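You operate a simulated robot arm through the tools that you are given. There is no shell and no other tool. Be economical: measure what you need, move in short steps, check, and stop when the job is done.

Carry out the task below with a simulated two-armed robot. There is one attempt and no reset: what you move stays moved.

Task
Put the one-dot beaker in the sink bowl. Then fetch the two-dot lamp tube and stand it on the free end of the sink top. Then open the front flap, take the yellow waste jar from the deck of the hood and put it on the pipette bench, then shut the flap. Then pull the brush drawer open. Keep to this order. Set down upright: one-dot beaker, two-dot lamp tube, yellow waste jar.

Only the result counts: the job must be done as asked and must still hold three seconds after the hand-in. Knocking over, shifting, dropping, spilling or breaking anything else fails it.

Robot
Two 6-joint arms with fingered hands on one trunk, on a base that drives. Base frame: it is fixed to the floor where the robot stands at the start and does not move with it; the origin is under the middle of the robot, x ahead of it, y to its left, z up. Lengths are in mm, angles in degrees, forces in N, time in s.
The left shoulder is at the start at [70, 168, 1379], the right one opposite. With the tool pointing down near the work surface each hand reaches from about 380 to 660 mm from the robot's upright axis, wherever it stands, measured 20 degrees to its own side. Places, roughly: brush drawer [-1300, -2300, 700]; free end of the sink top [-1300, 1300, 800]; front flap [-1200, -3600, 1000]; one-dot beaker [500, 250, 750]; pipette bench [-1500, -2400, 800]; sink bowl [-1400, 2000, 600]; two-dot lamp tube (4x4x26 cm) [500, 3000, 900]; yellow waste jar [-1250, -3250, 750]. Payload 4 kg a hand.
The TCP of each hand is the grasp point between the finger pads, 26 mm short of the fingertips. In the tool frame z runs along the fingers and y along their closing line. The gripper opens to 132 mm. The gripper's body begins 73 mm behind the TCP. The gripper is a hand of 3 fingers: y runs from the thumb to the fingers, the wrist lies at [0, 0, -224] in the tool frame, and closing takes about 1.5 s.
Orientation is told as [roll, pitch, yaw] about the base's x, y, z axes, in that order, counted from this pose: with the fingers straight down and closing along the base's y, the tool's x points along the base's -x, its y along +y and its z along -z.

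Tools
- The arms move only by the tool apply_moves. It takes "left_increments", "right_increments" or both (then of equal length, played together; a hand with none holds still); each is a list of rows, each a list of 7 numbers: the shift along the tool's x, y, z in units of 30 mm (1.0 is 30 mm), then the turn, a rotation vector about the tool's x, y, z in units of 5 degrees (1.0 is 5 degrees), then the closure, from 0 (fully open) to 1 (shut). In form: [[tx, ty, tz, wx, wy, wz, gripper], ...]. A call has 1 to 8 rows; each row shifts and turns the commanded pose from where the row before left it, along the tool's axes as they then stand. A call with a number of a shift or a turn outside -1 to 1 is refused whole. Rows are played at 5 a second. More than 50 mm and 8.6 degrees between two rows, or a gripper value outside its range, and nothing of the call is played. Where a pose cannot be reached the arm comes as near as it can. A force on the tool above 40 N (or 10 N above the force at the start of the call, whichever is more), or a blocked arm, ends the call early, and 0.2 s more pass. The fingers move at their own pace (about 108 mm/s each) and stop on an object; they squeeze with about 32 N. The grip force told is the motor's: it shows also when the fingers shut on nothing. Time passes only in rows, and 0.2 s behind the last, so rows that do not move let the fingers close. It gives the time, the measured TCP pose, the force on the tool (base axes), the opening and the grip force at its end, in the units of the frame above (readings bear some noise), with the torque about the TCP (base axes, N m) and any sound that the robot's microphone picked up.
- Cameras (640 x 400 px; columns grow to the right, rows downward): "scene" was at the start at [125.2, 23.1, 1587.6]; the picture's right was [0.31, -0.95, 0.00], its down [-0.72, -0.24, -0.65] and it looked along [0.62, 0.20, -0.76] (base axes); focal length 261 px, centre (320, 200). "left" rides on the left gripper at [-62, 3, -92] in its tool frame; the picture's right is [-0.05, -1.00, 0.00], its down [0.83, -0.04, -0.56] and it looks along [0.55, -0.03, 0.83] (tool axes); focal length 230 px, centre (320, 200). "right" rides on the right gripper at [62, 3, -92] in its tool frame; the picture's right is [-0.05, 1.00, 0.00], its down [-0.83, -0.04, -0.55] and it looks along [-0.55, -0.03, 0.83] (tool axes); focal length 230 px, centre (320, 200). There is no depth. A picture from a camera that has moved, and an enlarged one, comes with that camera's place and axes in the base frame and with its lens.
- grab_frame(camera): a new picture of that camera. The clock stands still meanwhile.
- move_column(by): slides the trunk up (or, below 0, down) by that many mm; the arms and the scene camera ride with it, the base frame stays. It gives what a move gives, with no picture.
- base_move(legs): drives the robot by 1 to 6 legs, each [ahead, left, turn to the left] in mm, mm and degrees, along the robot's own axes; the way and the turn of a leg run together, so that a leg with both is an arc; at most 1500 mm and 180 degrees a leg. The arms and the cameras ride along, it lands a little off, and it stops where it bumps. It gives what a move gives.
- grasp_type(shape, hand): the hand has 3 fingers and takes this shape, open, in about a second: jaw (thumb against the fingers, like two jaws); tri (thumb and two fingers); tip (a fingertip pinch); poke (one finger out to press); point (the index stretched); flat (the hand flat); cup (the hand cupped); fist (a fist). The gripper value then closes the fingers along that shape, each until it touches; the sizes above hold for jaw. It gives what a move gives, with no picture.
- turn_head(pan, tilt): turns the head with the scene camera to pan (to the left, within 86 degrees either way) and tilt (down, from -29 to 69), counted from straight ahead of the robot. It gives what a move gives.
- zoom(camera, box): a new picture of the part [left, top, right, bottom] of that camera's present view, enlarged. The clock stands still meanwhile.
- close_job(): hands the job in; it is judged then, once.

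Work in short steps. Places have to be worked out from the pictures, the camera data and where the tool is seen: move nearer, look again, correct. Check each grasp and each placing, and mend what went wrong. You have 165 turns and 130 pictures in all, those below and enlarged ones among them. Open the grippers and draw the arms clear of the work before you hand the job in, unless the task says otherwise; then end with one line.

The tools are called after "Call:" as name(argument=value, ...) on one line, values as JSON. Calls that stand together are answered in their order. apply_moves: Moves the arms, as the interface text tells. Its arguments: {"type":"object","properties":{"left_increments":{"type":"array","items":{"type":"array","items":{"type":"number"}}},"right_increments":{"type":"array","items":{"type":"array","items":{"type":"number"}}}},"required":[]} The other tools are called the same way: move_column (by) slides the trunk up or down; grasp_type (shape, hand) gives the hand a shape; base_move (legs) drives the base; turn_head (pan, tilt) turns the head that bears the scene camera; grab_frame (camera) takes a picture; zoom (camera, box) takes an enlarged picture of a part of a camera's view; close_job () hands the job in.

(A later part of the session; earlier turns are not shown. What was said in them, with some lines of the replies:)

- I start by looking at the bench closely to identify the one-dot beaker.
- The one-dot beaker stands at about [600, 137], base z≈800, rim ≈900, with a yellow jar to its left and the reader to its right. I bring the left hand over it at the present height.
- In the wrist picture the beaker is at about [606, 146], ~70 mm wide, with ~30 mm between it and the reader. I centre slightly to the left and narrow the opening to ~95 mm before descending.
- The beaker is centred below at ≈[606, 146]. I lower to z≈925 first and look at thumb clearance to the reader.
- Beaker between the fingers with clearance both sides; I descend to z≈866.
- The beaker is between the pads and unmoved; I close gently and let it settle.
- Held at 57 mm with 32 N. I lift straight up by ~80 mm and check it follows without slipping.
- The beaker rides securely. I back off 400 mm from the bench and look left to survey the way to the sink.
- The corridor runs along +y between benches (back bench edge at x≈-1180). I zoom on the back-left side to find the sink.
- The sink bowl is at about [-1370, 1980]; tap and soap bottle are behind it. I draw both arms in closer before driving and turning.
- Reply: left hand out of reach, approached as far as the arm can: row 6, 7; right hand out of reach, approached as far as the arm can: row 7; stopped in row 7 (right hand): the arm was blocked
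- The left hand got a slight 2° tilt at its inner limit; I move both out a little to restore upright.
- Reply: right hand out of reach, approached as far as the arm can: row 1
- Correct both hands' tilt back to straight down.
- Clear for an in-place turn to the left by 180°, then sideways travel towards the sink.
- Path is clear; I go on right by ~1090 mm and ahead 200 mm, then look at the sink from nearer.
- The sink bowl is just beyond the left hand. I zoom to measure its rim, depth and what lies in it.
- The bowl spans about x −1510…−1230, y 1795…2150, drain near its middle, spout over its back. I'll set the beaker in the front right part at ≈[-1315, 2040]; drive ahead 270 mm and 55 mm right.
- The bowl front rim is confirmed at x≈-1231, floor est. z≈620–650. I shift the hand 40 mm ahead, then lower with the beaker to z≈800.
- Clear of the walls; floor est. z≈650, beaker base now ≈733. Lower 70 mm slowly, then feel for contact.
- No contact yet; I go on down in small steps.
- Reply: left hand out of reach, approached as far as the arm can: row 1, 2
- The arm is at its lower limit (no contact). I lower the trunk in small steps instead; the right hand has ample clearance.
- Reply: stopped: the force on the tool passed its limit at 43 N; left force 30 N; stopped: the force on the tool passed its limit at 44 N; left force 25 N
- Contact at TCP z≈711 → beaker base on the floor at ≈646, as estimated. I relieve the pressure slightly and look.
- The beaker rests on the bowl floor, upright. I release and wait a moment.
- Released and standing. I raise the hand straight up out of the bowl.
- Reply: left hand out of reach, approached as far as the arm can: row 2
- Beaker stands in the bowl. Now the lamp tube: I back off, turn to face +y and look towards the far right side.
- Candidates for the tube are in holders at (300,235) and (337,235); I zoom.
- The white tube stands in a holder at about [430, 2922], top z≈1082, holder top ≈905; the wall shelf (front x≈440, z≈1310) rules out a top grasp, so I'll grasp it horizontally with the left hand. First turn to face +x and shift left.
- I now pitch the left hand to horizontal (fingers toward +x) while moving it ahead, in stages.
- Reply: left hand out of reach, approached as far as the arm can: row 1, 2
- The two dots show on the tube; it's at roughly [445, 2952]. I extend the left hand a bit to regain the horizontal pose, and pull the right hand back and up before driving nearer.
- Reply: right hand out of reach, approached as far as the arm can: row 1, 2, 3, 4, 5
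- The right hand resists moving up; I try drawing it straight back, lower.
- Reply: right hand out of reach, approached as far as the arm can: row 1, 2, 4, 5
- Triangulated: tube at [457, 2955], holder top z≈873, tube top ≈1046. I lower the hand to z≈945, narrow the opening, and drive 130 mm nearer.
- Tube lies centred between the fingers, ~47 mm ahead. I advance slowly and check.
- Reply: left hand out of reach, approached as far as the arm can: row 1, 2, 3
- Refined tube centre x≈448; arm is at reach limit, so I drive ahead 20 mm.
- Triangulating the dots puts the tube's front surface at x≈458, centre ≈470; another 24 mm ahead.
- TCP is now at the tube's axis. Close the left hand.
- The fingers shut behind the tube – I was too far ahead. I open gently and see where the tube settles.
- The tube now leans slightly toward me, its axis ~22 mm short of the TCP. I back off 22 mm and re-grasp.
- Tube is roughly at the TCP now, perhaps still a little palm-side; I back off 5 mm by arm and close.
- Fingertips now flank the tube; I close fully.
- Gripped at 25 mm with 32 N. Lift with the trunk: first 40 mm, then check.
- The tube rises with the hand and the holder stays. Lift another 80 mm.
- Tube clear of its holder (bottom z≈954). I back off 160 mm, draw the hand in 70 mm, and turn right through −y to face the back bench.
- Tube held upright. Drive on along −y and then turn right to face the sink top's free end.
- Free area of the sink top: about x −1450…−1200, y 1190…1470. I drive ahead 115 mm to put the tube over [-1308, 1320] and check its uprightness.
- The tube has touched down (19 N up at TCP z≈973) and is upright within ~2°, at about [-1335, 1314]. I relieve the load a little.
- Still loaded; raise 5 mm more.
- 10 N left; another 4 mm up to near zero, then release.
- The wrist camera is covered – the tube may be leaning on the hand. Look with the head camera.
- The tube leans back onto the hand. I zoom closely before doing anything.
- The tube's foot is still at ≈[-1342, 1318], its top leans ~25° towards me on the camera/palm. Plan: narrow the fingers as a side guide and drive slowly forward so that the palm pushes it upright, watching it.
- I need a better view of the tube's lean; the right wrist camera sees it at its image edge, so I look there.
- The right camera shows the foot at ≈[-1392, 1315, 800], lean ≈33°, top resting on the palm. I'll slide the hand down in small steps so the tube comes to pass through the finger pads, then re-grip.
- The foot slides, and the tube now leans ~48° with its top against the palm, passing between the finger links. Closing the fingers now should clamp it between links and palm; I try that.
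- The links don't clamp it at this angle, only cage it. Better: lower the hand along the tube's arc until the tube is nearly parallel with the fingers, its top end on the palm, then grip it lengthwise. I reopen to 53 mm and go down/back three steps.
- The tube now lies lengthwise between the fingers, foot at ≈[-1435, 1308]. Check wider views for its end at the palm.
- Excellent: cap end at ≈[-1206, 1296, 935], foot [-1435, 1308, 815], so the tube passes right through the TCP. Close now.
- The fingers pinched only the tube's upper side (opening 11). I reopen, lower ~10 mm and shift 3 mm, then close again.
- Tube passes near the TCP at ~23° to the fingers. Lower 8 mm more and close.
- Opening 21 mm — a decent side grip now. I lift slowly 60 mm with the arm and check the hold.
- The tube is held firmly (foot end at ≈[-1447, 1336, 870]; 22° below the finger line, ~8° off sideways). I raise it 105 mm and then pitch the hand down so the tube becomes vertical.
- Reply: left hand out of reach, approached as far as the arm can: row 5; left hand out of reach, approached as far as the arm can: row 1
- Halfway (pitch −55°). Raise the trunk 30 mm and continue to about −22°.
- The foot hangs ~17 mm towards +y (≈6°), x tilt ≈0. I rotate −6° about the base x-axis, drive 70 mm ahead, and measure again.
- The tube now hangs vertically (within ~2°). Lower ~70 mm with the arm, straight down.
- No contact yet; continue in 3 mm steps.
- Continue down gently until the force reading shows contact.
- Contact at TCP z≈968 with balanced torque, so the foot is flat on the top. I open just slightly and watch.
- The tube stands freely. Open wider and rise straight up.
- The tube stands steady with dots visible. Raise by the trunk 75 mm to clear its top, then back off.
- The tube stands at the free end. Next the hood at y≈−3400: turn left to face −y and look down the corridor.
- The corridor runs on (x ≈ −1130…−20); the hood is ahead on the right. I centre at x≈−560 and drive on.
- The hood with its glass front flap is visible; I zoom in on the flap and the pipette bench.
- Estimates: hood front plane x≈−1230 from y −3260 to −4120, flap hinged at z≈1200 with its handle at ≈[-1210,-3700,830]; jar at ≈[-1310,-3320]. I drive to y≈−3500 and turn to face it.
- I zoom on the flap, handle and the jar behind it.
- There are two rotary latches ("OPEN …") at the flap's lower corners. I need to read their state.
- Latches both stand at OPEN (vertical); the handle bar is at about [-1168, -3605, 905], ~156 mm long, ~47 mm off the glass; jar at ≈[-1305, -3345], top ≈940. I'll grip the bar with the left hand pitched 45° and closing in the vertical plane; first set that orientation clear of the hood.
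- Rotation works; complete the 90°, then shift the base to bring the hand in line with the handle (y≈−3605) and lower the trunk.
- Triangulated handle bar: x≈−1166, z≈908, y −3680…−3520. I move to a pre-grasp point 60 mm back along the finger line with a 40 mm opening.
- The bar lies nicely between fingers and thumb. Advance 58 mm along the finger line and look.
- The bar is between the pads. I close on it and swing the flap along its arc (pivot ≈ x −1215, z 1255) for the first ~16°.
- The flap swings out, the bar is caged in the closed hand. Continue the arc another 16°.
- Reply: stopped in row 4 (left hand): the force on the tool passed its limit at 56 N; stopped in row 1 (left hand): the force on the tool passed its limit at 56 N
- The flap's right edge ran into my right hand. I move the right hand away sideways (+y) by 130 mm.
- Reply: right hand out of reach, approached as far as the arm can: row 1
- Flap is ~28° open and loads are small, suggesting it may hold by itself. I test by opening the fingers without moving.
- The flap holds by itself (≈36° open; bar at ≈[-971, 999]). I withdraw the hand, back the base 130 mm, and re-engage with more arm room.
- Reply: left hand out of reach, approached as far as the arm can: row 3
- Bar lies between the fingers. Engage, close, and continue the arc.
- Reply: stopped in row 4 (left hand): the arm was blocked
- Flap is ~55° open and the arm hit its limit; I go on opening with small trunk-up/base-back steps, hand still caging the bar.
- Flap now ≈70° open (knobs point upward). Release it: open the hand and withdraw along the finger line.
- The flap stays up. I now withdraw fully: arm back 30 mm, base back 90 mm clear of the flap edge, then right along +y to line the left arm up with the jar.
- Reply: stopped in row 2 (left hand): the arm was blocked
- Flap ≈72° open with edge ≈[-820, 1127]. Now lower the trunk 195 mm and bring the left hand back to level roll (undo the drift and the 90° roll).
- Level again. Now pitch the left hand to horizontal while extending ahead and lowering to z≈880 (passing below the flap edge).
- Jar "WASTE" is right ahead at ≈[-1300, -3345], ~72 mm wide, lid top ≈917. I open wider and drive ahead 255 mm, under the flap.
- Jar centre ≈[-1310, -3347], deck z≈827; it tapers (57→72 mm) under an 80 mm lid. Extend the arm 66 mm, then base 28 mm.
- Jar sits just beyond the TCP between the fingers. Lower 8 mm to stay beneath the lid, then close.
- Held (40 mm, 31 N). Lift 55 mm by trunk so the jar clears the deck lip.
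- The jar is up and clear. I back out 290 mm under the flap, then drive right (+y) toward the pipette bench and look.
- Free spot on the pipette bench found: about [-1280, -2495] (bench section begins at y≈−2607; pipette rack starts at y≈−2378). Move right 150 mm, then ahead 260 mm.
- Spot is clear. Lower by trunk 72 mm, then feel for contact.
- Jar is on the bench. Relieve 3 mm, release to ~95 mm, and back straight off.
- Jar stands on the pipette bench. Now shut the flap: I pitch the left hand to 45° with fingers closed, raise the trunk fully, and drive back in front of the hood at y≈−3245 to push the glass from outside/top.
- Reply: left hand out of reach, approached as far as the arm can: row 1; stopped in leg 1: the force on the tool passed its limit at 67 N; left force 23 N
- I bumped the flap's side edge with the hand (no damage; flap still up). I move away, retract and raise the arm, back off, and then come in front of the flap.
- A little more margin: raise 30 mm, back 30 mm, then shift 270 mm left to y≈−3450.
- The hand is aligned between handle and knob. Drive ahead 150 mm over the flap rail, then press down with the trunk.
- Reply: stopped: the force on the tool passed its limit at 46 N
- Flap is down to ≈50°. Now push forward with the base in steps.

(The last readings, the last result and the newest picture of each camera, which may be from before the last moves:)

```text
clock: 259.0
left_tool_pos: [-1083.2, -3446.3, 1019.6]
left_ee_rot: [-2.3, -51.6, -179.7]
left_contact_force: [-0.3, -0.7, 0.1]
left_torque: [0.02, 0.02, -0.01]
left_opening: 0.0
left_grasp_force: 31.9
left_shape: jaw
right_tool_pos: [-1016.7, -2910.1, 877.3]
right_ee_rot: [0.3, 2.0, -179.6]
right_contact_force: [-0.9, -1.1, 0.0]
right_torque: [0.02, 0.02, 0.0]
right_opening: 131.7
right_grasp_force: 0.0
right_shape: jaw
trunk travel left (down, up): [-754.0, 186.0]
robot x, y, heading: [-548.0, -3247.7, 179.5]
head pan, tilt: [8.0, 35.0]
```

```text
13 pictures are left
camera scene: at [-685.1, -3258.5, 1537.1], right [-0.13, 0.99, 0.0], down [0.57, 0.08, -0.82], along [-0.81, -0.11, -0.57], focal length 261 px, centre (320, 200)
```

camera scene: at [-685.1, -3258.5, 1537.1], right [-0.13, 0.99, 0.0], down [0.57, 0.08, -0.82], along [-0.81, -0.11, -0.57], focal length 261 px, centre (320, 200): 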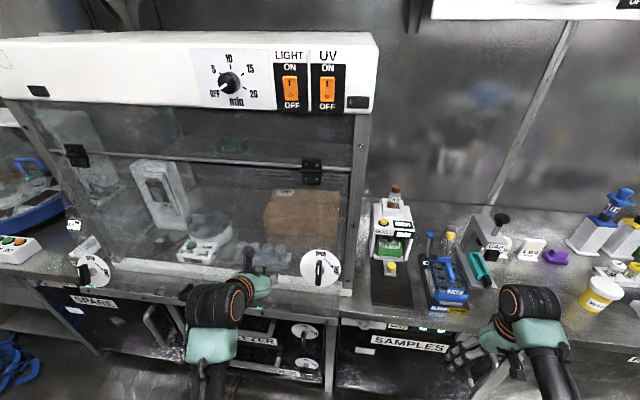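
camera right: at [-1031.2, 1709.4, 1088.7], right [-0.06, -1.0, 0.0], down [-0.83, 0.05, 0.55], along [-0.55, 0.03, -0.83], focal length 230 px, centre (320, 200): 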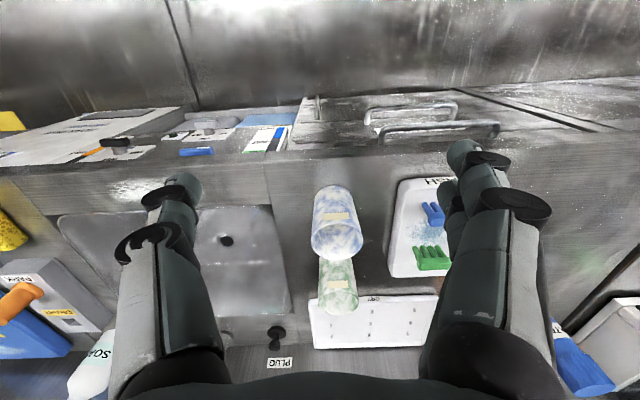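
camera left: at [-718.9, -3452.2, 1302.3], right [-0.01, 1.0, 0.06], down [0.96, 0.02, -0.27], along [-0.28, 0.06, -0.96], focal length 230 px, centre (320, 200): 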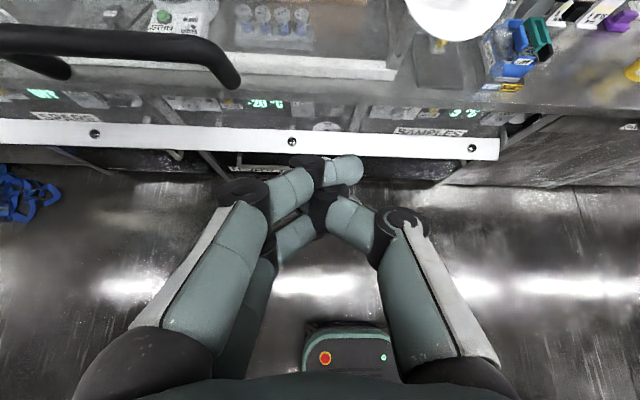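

Flap ≈24° from shut. Push on: base 60 mm, then the arm in small steps until it stops.

Call:
base_move(legs=[[60, 0, 0]])

Call:
apply_moves(left_increments=[[-0.2, 0, 0.26, 0, 0, 0, 1], [-0.2, 0, 0.26, 0, 0, 0, 1], [-0.2, 0, 0.26, 0, 0, 0, 1], [-0.2, 0, 0.26, 0, 0, 0, 1], [-0.2, 0, 0.26, 0, 0, 0, 1]])

Call:
zoom(camera="scene", box=[20, 130, 400, 350])

```text
clock: 259.9
left_tool_pos: [-1140.7, -3447.2, 1022.2]
left_ee_rot: [-2.2, -51.8, -179.7]
left_contact_force: [-0.3, -0.5, -0.3]
left_torque: [0.05, -0.01, -0.02]
left_opening: 0.0
left_grasp_force: 32.3
left_shape: jaw
right_tool_pos: [-1072.9, -2911.9, 877.4]
right_ee_rot: [0.4, 1.8, -179.7]
right_contact_force: [0.3, 0.5, 0.6]
right_torque: [-0.01, -0.01, 0.0]
right_opening: 131.8
right_grasp_force: 0.0
right_shape: jaw
trunk travel left (down, up): [-754.0, 186.0]
robot x, y, heading: [-610.8, -3244.2, 180.0]
head pan, tilt: [8.0, 35.0]
```

```text
clock: 261.1
left_tool_pos: [-1188.7, -3446.4, 1018.5]
left_ee_rot: [-2.2, -51.4, -179.6]
left_contact_force: [18.5, -3.2, -4.4]
left_torque: [-0.11, -0.03, -0.3]
left_opening: 0.0
left_grasp_force: 31.7
left_shape: jaw
right_tool_pos: [-1073.9, -2913.0, 878.3]
right_ee_rot: [0.3, 1.8, -179.6]
right_contact_force: [0.0, 0.1, 0.3]
right_torque: [0.02, 0.0, -0.02]
right_opening: 131.7
right_grasp_force: 0.1
right_shape: jaw
trunk travel left (down, up): [-754.0, 186.0]
robot x, y, heading: [-607.6, -3243.7, 179.9]
head pan, tilt: [8.0, 35.0]
```

```text
1.68 times, centred on (210, 240) of scene
camera zoom: at [-740.7, -3259.7, 1537.2], right [-0.14, 0.99, 0.0], down [0.57, 0.08, -0.82], along [-0.81, -0.11, -0.57], focal length 439 px, centre (505, 133)
```

zoom: 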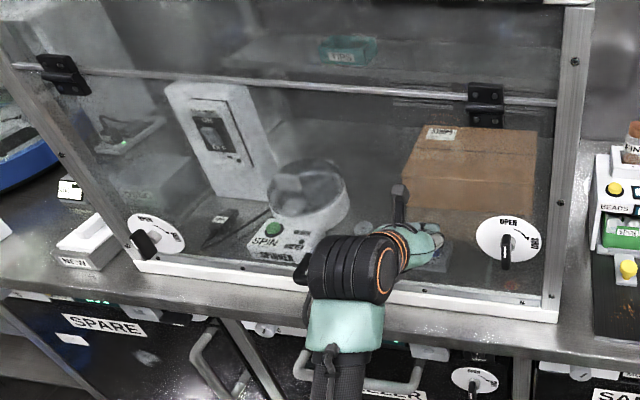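

The flap meets its stop (18 N). One more small push to seat it, then retreat.

Call:
apply_moves(left_increments=[[-0.12, 0, 0.16, 0, 0, 0, 1], [-0.12, 0, 0.16, 0, 0, 0, 1], [0, 0, 0, 0, 0, 0, 1]])

Call:
apply_moves(left_increments=[[0.3, 0, -0.4, 0, 0, 0, 1], [0.4, 0, -0.5, 0, 0, 0, 1], [0.4, 0, -0.5, 0, 0, 0, 1], [0.4, 0, -0.5, 0, 0, 0, 1]])

Call:
base_move(legs=[[-250, 0, 0]])

Call:
grab_frame(camera="scene")

```text
clock: 261.6
left_tool_pos: [-1191.7, -3447.1, 1017.7]
left_ee_rot: [-1.9, -50.9, -180.0]
left_contact_force: [26.8, -6.1, 5.4]
left_torque: [0.17, 0.29, -0.39]
left_opening: 0.1
left_grasp_force: 31.9
left_shape: jaw
right_tool_pos: [-1072.9, -2914.5, 880.0]
right_ee_rot: [0.3, 1.7, -179.5]
right_contact_force: [-0.3, -0.3, -0.7]
right_torque: [0.03, -0.01, -0.01]
right_opening: 131.9
right_grasp_force: 0.1
right_shape: jaw
trunk travel left (down, up): [-754.0, 186.0]
robot x, y, heading: [-606.7, -3248.9, 180.1]
head pan, tilt: [8.0, 35.0]
stopped in row 2 (left hand): the force on the tool passed its limit at 45 N (the readings are from after the stop); the commanded pose is now the measured one
```

```text
clock: 262.6
left_tool_pos: [-1125.8, -3449.3, 1016.9]
left_ee_rot: [-1.8, -51.0, 179.9]
left_contact_force: [0.2, 0.4, 0.6]
left_torque: [0.01, 0.02, 0.0]
left_opening: 0.2
left_grasp_force: 31.9
left_shape: jaw
right_tool_pos: [-1076.1, -2912.8, 875.8]
right_ee_rot: [0.3, 2.0, -179.6]
right_contact_force: [-0.3, -0.6, -0.5]
right_torque: [0.02, -0.01, 0.01]
right_opening: 132.1
right_grasp_force: 0.0
right_shape: jaw
trunk travel left (down, up): [-754.0, 186.0]
robot x, y, heading: [-611.1, -3242.9, 180.1]
head pan, tilt: [8.0, 35.0]
```

```text
clock: 264.5
left_tool_pos: [-876.6, -3449.1, 1016.0]
left_ee_rot: [-1.9, -50.7, 180.0]
left_contact_force: [-0.6, 0.0, -0.3]
left_torque: [0.02, 0.0, 0.0]
left_opening: 0.0
left_grasp_force: 31.9
left_shape: jaw
right_tool_pos: [-828.1, -2912.7, 875.5]
right_ee_rot: [0.2, 2.0, -179.6]
right_contact_force: [0.6, -0.3, 0.5]
right_torque: [0.0, 0.0, -0.02]
right_opening: 131.9
right_grasp_force: 0.0
right_shape: jaw
trunk travel left (down, up): [-754.0, 186.0]
robot x, y, heading: [-361.0, -3244.3, 179.9]
head pan, tilt: [8.0, 35.0]
```

```text
11 pictures are left
camera scene: at [-497.3, -3259.2, 1536.8], right [-0.14, 0.99, 0.0], down [0.57, 0.08, -0.82], along [-0.81, -0.11, -0.57], focal length 261 px, centre (320, 200)
```

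scene: 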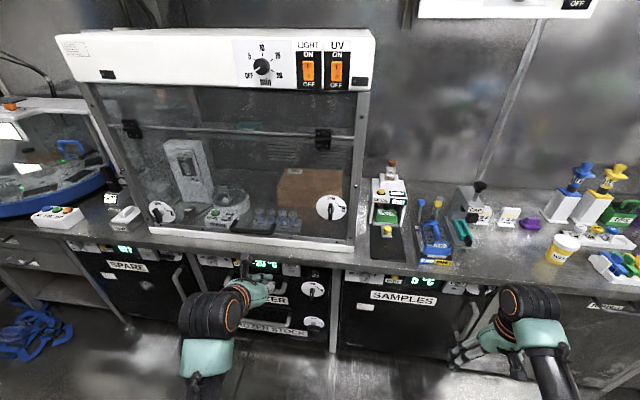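

The flap is shut. Now the brush drawer: drive right (+y) 1150 mm so the left hand lines up with it, and look.

Call:
base_move(legs=[[0, -1150, 0]])

Call:
turn_head(pan=15, tilt=42)

Call:
zoom(camera="scene", box=[120, 100, 520, 350])

```text
clock: 270.4
left_tool_pos: [-868.0, -2288.8, 1015.7]
left_ee_rot: [-2.0, -50.7, 179.6]
left_contact_force: [-0.1, -0.5, 0.1]
left_torque: [0.01, 0.0, -0.02]
left_opening: 0.0
left_grasp_force: 32.3
left_shape: jaw
right_tool_pos: [-816.0, -1752.5, 877.6]
right_ee_rot: [0.3, 2.0, 180.0]
right_contact_force: [0.0, 0.1, 0.0]
right_torque: [0.01, -0.02, 0.03]
right_opening: 131.8
right_grasp_force: 0.0
right_shape: jaw
trunk travel left (down, up): [-754.0, 186.0]
robot x, y, heading: [-351.9, -2089.3, 179.2]
head pan, tilt: [8.0, 35.0]
```

```text
clock: 271.0
left_tool_pos: [-869.0, -2287.5, 1015.7]
left_ee_rot: [-1.8, -50.8, 179.5]
left_contact_force: [-0.2, 0.0, 0.3]
left_torque: [-0.01, 0.01, 0.01]
left_opening: 0.0
left_grasp_force: 32.3
left_shape: jaw
right_tool_pos: [-816.0, -1754.2, 876.3]
right_ee_rot: [0.2, 2.1, 180.0]
right_contact_force: [0.1, 0.3, -0.6]
right_torque: [0.02, -0.01, -0.02]
right_opening: 131.7
right_grasp_force: 0.0
right_shape: jaw
trunk travel left (down, up): [-754.0, 186.0]
robot x, y, heading: [-352.7, -2091.0, 179.1]
head pan, tilt: [15.0, 42.0]
```

```text
1.60 times, centred on (320, 225) of scene
camera zoom: at [-481.6, -2110.2, 1526.4], right [-0.25, 0.97, 0.0], down [0.65, 0.17, -0.74], along [-0.72, -0.18, -0.67], focal length 417 px, centre (320, 160)
```

zoom: 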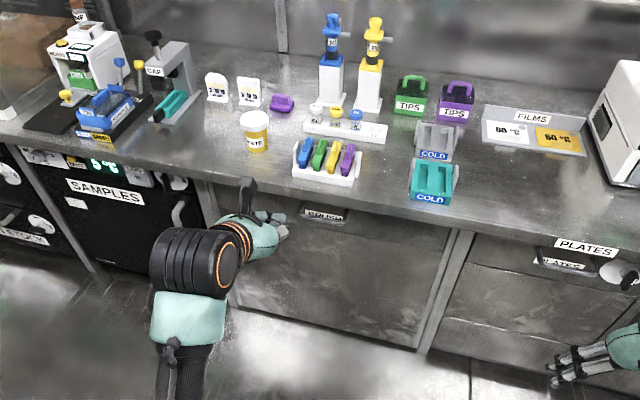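

I zoom onto the "BRUSH" pull.

Call:
zoom(camera="scene", box=[290, 212, 360, 260])

```text
8.33 times, centred on (325, 236) of scene
camera zoom: at [-481.6, -2110.2, 1526.4], right [-0.25, 0.97, 0.0], down [0.65, 0.17, -0.74], along [-0.72, -0.18, -0.67], focal length 2171 px, centre (278, -100)
```

zoom: 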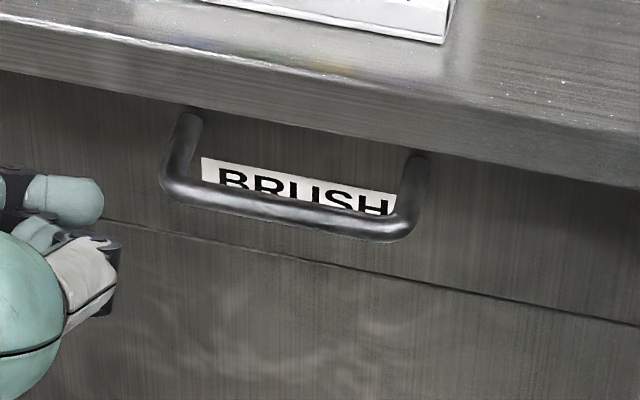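

The pull is a bar handle along y, ~113 mm long, centre y≈−2268, z≈730–750, x≈−1110…−1127. I roll the left hand 90° as for the flap and lower the trunk.

Call:
apply_moves(left_increments=[[0, 0, 0, 0, 0.55, 0, 0.6], [0, 0, 0, 0, 0.55, 0, 0.6], [0, 0, 0, 0, 0, 1, 0.6], [0, 0, 0, 0, 0, 1, 0.6], [0, 0, 0, 0, 0, 1, 0.6], [0, 0, 0, 0, 0, 1, 0.6], [0, 0, 0, 0, 0, 1, 0.6], [0, 0, 0, 0, 0, 1, 0.6]])

Call:
apply_moves(left_increments=[[0, 0, 0, 0, 0, 1, 0.6], [0, 0, 0, 0, 0, 1, 0.6], [0, 0, 0, 0, 0, 1, 0.6], [0, 0, 0, 0, 0, 1, 0.6], [0, 0, 0, 0, 0, 1, 0.6], [0, 0, 0, 0, 0, 1, 0.6], [0, 0, 0, 0, 0, 1, 0.6], [0, 0, 0, 0, 0, 1, 0.6]])

Call:
apply_moves(left_increments=[[0, 0, 0, 0, 0, 1, 0.6], [0, 0, 0, 0, 0, 1, 0.6], [0, 0, 0, 0, 0, 1, 0.6], [0, 0, 0, 0, 0, 1, 0.6]])

Call:
move_column(by=-157)

Call:
base_move(legs=[[120, -20, 0.5]])

Call:
grab_frame(camera="left")

```text
clock: 272.8
left_tool_pos: [-868.0, -2288.0, 1014.3]
left_ee_rot: [25.7, -38.6, 139.5]
left_contact_force: [0.1, 0.1, 0.3]
left_torque: [-0.01, 0.0, -0.01]
left_opening: 52.2
left_grasp_force: 0.0
left_shape: jaw
right_tool_pos: [-816.0, -1753.3, 877.0]
right_ee_rot: [0.3, 2.0, 180.0]
right_contact_force: [0.9, -0.4, -0.5]
right_torque: [-0.03, 0.0, -0.02]
right_opening: 131.8
right_grasp_force: 0.1
right_shape: jaw
trunk travel left (down, up): [-754.0, 186.0]
robot x, y, heading: [-352.6, -2087.0, 179.2]
head pan, tilt: [15.0, 42.0]
```

```text
clock: 274.6
left_tool_pos: [-867.4, -2288.4, 1015.6]
left_ee_rot: [43.2, -15.1, 102.4]
left_contact_force: [0.0, 0.1, 0.2]
left_torque: [-0.02, 0.01, -0.01]
left_opening: 52.3
left_grasp_force: 0.0
left_shape: jaw
right_tool_pos: [-816.5, -1752.1, 876.9]
right_ee_rot: [0.2, 2.0, 180.0]
right_contact_force: [-0.3, -0.7, 0.6]
right_torque: [-0.02, 0.02, -0.01]
right_opening: 132.0
right_grasp_force: 0.1
right_shape: jaw
trunk travel left (down, up): [-754.0, 186.0]
robot x, y, heading: [-350.4, -2086.8, 179.6]
head pan, tilt: [15.0, 42.0]
```

```text
clock: 275.6
left_tool_pos: [-868.3, -2288.5, 1015.1]
left_ee_rot: [45.2, -1.1, 88.0]
left_contact_force: [0.3, -0.5, -0.3]
left_torque: [-0.03, -0.02, -0.01]
left_opening: 52.2
left_grasp_force: 0.0
left_shape: jaw
right_tool_pos: [-815.0, -1752.7, 876.9]
right_ee_rot: [0.3, 2.0, 180.0]
right_contact_force: [0.2, -0.8, -0.1]
right_torque: [0.0, -0.02, 0.02]
right_opening: 131.8
right_grasp_force: 0.0
right_shape: jaw
trunk travel left (down, up): [-754.0, 186.0]
robot x, y, heading: [-350.7, -2091.6, 179.6]
head pan, tilt: [15.0, 42.0]
```

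```text
clock: 277.4
left_tool_pos: [-867.6, -2288.6, 857.4]
left_ee_rot: [45.2, -1.2, 88.2]
left_contact_force: [0.4, 0.2, 0.8]
left_torque: [0.01, -0.03, -0.02]
left_opening: 52.2
left_grasp_force: 0.2
left_shape: jaw
right_tool_pos: [-817.0, -1754.0, 718.0]
right_ee_rot: [0.3, 2.1, 180.0]
right_contact_force: [0.4, 0.7, 0.5]
right_torque: [0.0, -0.04, -0.01]
right_opening: 131.7
right_grasp_force: 0.1
right_shape: jaw
trunk travel left (down, up): [-597.0, 343.0]
robot x, y, heading: [-352.2, -2088.4, 179.3]
head pan, tilt: [15.0, 42.0]
```

```text
clock: 278.7
left_tool_pos: [-985.4, -2271.9, 858.0]
left_ee_rot: [45.2, -1.1, 88.6]
left_contact_force: [-0.1, 0.1, -0.7]
left_torque: [0.0, 0.0, 0.0]
left_opening: 52.0
left_grasp_force: 0.0
left_shape: jaw
right_tool_pos: [-938.5, -1736.0, 720.5]
right_ee_rot: [0.3, 2.1, -179.5]
right_contact_force: [-0.1, 0.3, 0.0]
right_torque: [0.03, -0.02, 0.02]
right_opening: 131.9
right_grasp_force: 0.0
right_shape: jaw
trunk travel left (down, up): [-597.0, 343.0]
robot x, y, heading: [-469.5, -2063.9, 180.0]
head pan, tilt: [15.0, 42.0]
```

```text
8 pictures are left
camera left: at [-920.5, -2213.9, 927.3], right [0.7, 0.05, -0.71], down [0.4, -0.85, 0.34], along [-0.58, -0.53, -0.62], focal length 230 px, centre (320, 200)
```

left: 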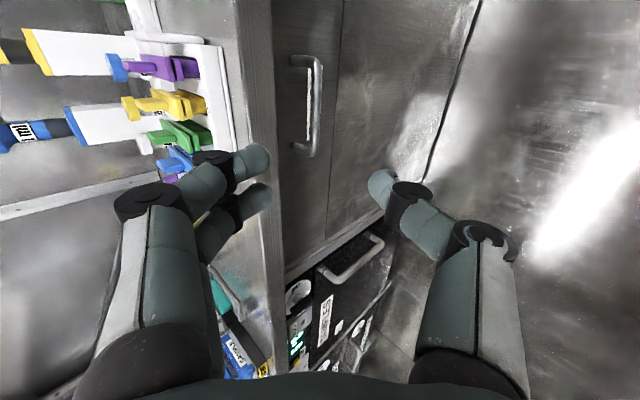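

Triangulation puts the bar at ≈[-1165, -2277, 680], just beneath the bench edge, so I use a flatter approach: pitch to ~75° while moving to a pre-grasp point ≈[-1107, 696].

Call:
apply_moves(left_increments=[[0, -0.134, 0.954, -0.86, 0, 0, 0.6], [0, -0.201, 0.943, -0.86, 0, 0, 0.6], [0, -0.282, 0.922, -0.86, 0, 0, 0.6], [0, -0.346, 0.9, -0.86, 0, 0, 0.6], [0, -0.408, 0.873, -0.86, 0, 0, 0.6], [0, -0.468, 0.843, -0.86, 0, 0, 0.6], [0, -0.539, 0.8, -0.86, 0, 0, 0.6]])

Call:
grab_frame(camera="left")

```text
clock: 280.3
left_tool_pos: [-1108.4, -2265.7, 696.5]
left_ee_rot: [75.3, -1.2, 88.5]
left_contact_force: [-0.6, 1.3, 0.3]
left_torque: [0.01, 0.02, 0.0]
left_opening: 52.4
left_grasp_force: 0.0
left_shape: jaw
right_tool_pos: [-937.3, -1736.2, 719.3]
right_ee_rot: [0.3, 2.0, -179.5]
right_contact_force: [0.9, 0.1, -0.5]
right_torque: [0.02, 0.0, 0.07]
right_opening: 132.0
right_grasp_force: 0.1
right_shape: jaw
trunk travel left (down, up): [-597.0, 343.0]
robot x, y, heading: [-471.3, -2069.0, 180.0]
head pan, tilt: [15.0, 42.0]
```

```text
7 pictures are left
camera left: at [-1017.7, -2207.4, 725.4], right [0.25, 0.07, -0.96], down [0.53, -0.85, 0.08], along [-0.81, -0.53, -0.25], focal length 230 px, centre (320, 200)
```

left: 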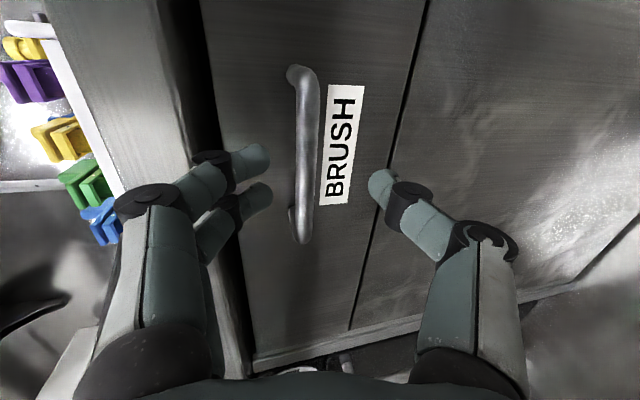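

Bar pinned at ≈[-1152, -2262, 697]. Shift 12 mm up, advance 47 mm, and close.

Call:
apply_moves(left_increments=[[0, 0.4, 0, 0, 0, 0, 0.6], [0, 0, 0.5, 0, 0, 0, 0.6], [0, 0, 0.55, 0, 0, 0, 0.6], [0, 0, 0.5, 0, 0, 0, 0.6], [0, 0, 0, 0, 0, 0, 0.8], [0, 0, 0, 0, 0, 0, 1], [0, 0, 0, 0, 0, 0, 1], [0, 0, 0, 0, 0, 0, 1]])

Call:
grab_frame(camera="left")

```text
clock: 282.1
left_tool_pos: [-1155.3, -2264.5, 694.2]
left_ee_rot: [75.1, -1.3, 88.6]
left_contact_force: [-5.0, 0.3, -5.5]
left_torque: [0.02, 0.0, -0.02]
left_opening: 0.1
left_grasp_force: 31.4
left_shape: jaw
right_tool_pos: [-937.6, -1735.9, 718.7]
right_ee_rot: [0.3, 2.1, -179.5]
right_contact_force: [-0.9, 0.7, 0.1]
right_torque: [0.05, -0.01, -0.02]
right_opening: 132.0
right_grasp_force: 0.0
right_shape: jaw
trunk travel left (down, up): [-597.0, 343.0]
robot x, y, heading: [-472.2, -2067.1, 179.8]
head pan, tilt: [15.0, 42.0]
```

```text
6 pictures are left
camera left: at [-1065.4, -2206.3, 723.5], right [0.26, 0.07, -0.96], down [0.53, -0.85, 0.08], along [-0.81, -0.53, -0.25], focal length 230 px, centre (320, 200)
```

left: 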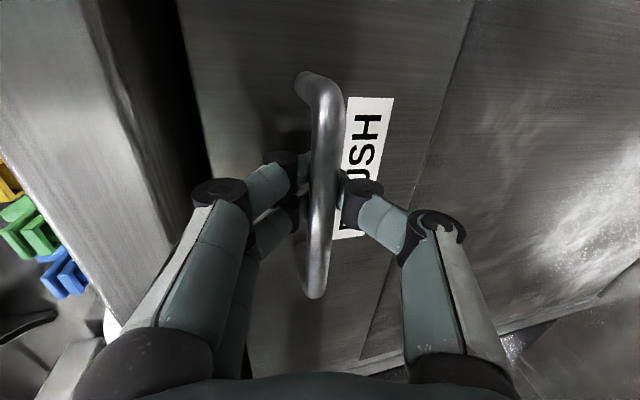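

The bar is caged by the closed fingers. Pull by backing the base in two steps.

Call:
base_move(legs=[[-120, 0, 0]])

Call:
base_move(legs=[[-120, 0, 0]])

Call:
grab_frame(camera="scene")

```text
clock: 283.3
left_tool_pos: [-1035.2, -2265.3, 693.6]
left_ee_rot: [75.1, -1.2, 88.8]
left_contact_force: [-0.8, 3.6, -14.6]
left_torque: [0.02, -0.01, -0.02]
left_opening: 0.0
left_grasp_force: 31.6
left_shape: jaw
right_tool_pos: [-820.8, -1736.5, 718.4]
right_ee_rot: [0.3, 2.1, -179.5]
right_contact_force: [-0.2, 0.0, -0.5]
right_torque: [0.0, -0.02, -0.02]
right_opening: 131.8
right_grasp_force: 0.1
right_shape: jaw
trunk travel left (down, up): [-597.0, 343.0]
robot x, y, heading: [-351.0, -2065.3, 180.1]
head pan, tilt: [15.0, 42.0]
```

```text
clock: 284.6
left_tool_pos: [-914.0, -2265.5, 693.3]
left_ee_rot: [75.0, -1.2, 88.7]
left_contact_force: [-1.3, 3.3, -12.4]
left_torque: [-0.01, -0.01, 0.01]
left_opening: 0.2
left_grasp_force: 32.3
left_shape: jaw
right_tool_pos: [-699.9, -1736.5, 719.0]
right_ee_rot: [0.3, 2.0, -179.4]
right_contact_force: [0.2, -0.9, 0.2]
right_torque: [-0.05, 0.04, 0.03]
right_opening: 131.8
right_grasp_force: 0.1
right_shape: jaw
trunk travel left (down, up): [-597.0, 343.0]
robot x, y, heading: [-234.7, -2068.9, -179.9]
head pan, tilt: [15.0, 42.0]
```

```text
5 pictures are left
camera scene: at [-362.7, -2091.4, 1369.2], right [-0.26, 0.97, 0.0], down [0.65, 0.17, -0.74], along [-0.72, -0.19, -0.67], focal length 261 px, centre (320, 200)
```

scene: 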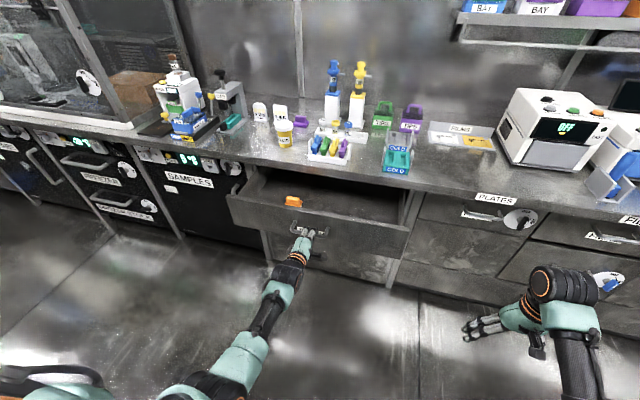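

The drawer is open ~240 mm with the brush inside. I pull a little further with the arm until it stops or 60 mm more.

Call:
apply_moves(left_increments=[[0, -0.1, -0.5, 0, 0, 0, 1], [0, -0.13, -0.48, 0, 0, 0, 1], [0, -0.13, -0.48, 0, 0, 0, 1], [0, -0.13, -0.48, 0, 0, 0, 1]])

```text
clock: 285.6
left_tool_pos: [-860.8, -2266.6, 694.5]
left_ee_rot: [74.9, -1.3, 88.8]
left_contact_force: [-32.0, 3.6, -15.3]
left_torque: [0.0, 0.08, 0.03]
left_opening: 0.0
left_grasp_force: 32.2
left_shape: jaw
right_tool_pos: [-704.1, -1735.7, 715.5]
right_ee_rot: [0.4, 2.3, -179.5]
right_contact_force: [-0.9, -1.0, 0.3]
right_torque: [0.01, -0.01, 0.02]
right_opening: 131.9
right_grasp_force: 0.2
right_shape: jaw
trunk travel left (down, up): [-597.0, 343.0]
robot x, y, heading: [-232.9, -2071.5, 180.0]
head pan, tilt: [15.0, 42.0]
```

Drawer is at its end stop. Ease forward a touch, open the fingers, and withdraw the hand along its axis.

Call:
apply_moves(left_increments=[[0, 0.03, 0.15, 0, 0, 0, 1], [0, 0, 0, 0, 0, 0, 0.7], [0, 0, 0, 0, 0, 0, 0.5], [0, 0, 0, 0, 0, 0, 0.5], [0, 0, 0, 0, 0, 0, 0.5]])

Call:
apply_moves(left_increments=[[0, 0, -0.5, 0, 0, 0, 0.5], [0, 0, -0.5, 0, 0, 0, 0.5], [0, 0, -0.5, 0, 0, 0, 0.5], [0, 0, -0.5, 0, 0, 0, 0.5]])

Call:
grab_frame(camera="left")

```text
clock: 286.8
left_tool_pos: [-857.7, -2268.9, 696.0]
left_ee_rot: [75.1, -1.3, 88.7]
left_contact_force: [-0.4, -0.6, 1.0]
left_torque: [0.01, -0.02, -0.03]
left_opening: 65.5
left_grasp_force: 0.0
left_shape: jaw
right_tool_pos: [-699.7, -1737.7, 719.2]
right_ee_rot: [0.3, 1.9, -179.4]
right_contact_force: [0.1, 0.2, -0.3]
right_torque: [0.0, 0.06, -0.02]
right_opening: 131.9
right_grasp_force: 0.1
right_shape: jaw
trunk travel left (down, up): [-597.0, 343.0]
robot x, y, heading: [-232.1, -2067.9, -179.9]
head pan, tilt: [15.0, 42.0]
```

```text
clock: 287.8
left_tool_pos: [-800.8, -2268.2, 711.9]
left_ee_rot: [75.1, -1.1, 88.7]
left_contact_force: [0.1, 0.4, -1.1]
left_torque: [0.01, -0.01, 0.02]
left_opening: 65.1
left_grasp_force: 0.0
left_shape: jaw
right_tool_pos: [-699.2, -1736.4, 718.7]
right_ee_rot: [0.3, 1.9, -179.5]
right_contact_force: [-0.8, 0.7, -0.7]
right_torque: [0.03, -0.01, 0.02]
right_opening: 131.7
right_grasp_force: 0.1
right_shape: jaw
trunk travel left (down, up): [-597.0, 343.0]
robot x, y, heading: [-232.8, -2068.6, -180.2]
head pan, tilt: [15.0, 42.0]
```

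```text
4 pictures are left
camera left: at [-711.4, -2210.0, 740.6], right [0.26, 0.07, -0.96], down [0.53, -0.84, 0.08], along [-0.81, -0.53, -0.25], focal length 230 px, centre (320, 200)
```

left: 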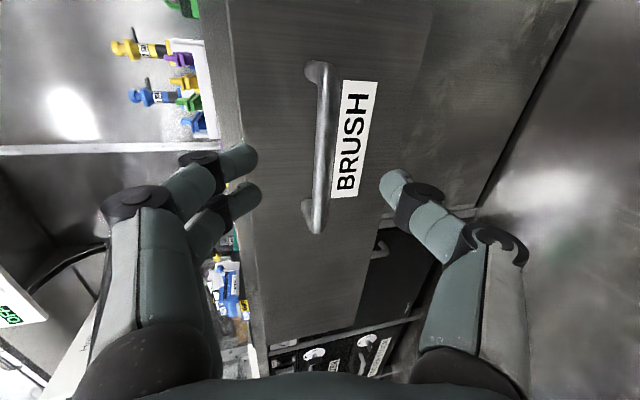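

The hand is clear of the handle and the drawer stays open. I draw back a bit more, open fully, and take a last look.

Call:
apply_moves(left_increments=[[0, 0, -0.6, 0, 0, 0, 0.3], [0, 0, -0.6, 0, 0, 0, 0], [0, 0, 0, 0, 0, 0, 0], [0, 0, 0, 0, 0, 0, 0]])

Call:
grab_frame(camera="scene")

```text
clock: 288.8
left_tool_pos: [-766.8, -2269.4, 720.8]
left_ee_rot: [75.1, -1.3, 88.6]
left_contact_force: [0.0, 0.5, -0.3]
left_torque: [-0.02, 0.0, -0.01]
left_opening: 132.0
left_grasp_force: 0.1
left_shape: jaw
right_tool_pos: [-700.4, -1736.5, 718.4]
right_ee_rot: [0.3, 1.9, -179.4]
right_contact_force: [-0.4, -0.8, -0.8]
right_torque: [0.02, 0.0, -0.03]
right_opening: 132.1
right_grasp_force: 0.1
right_shape: jaw
trunk travel left (down, up): [-597.0, 343.0]
robot x, y, heading: [-230.2, -2064.2, -179.9]
head pan, tilt: [15.0, 42.0]
```

```text
3 pictures are left
camera scene: at [-360.7, -2091.3, 1369.4], right [-0.26, 0.97, 0.0], down [0.65, 0.17, -0.74], along [-0.72, -0.19, -0.67], focal length 261 px, centre (320, 200)
```

scene: 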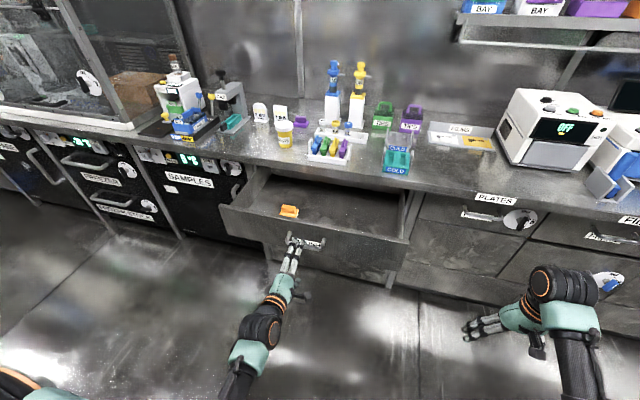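

Drawer open, jar standing on the pipette bench, flap shut, both hands empty and clear. I hand the job in.

Call:
close_job()

```text
The job is handed in.
```

I did all four parts in order. The beaker is upright in the sink bowl and the lamp tube stands on the free end of the sink top. The waste jar is upright on the pipette bench, the flap is shut, and the brush drawer is open to its stop. The lamp tube tipped once as I set it down; I regripped it and stood it up again. My hand also bumped the edge of the open flap. I saw nothing else knocked or moved, but I did not look at the beaker or tube again before handing in.
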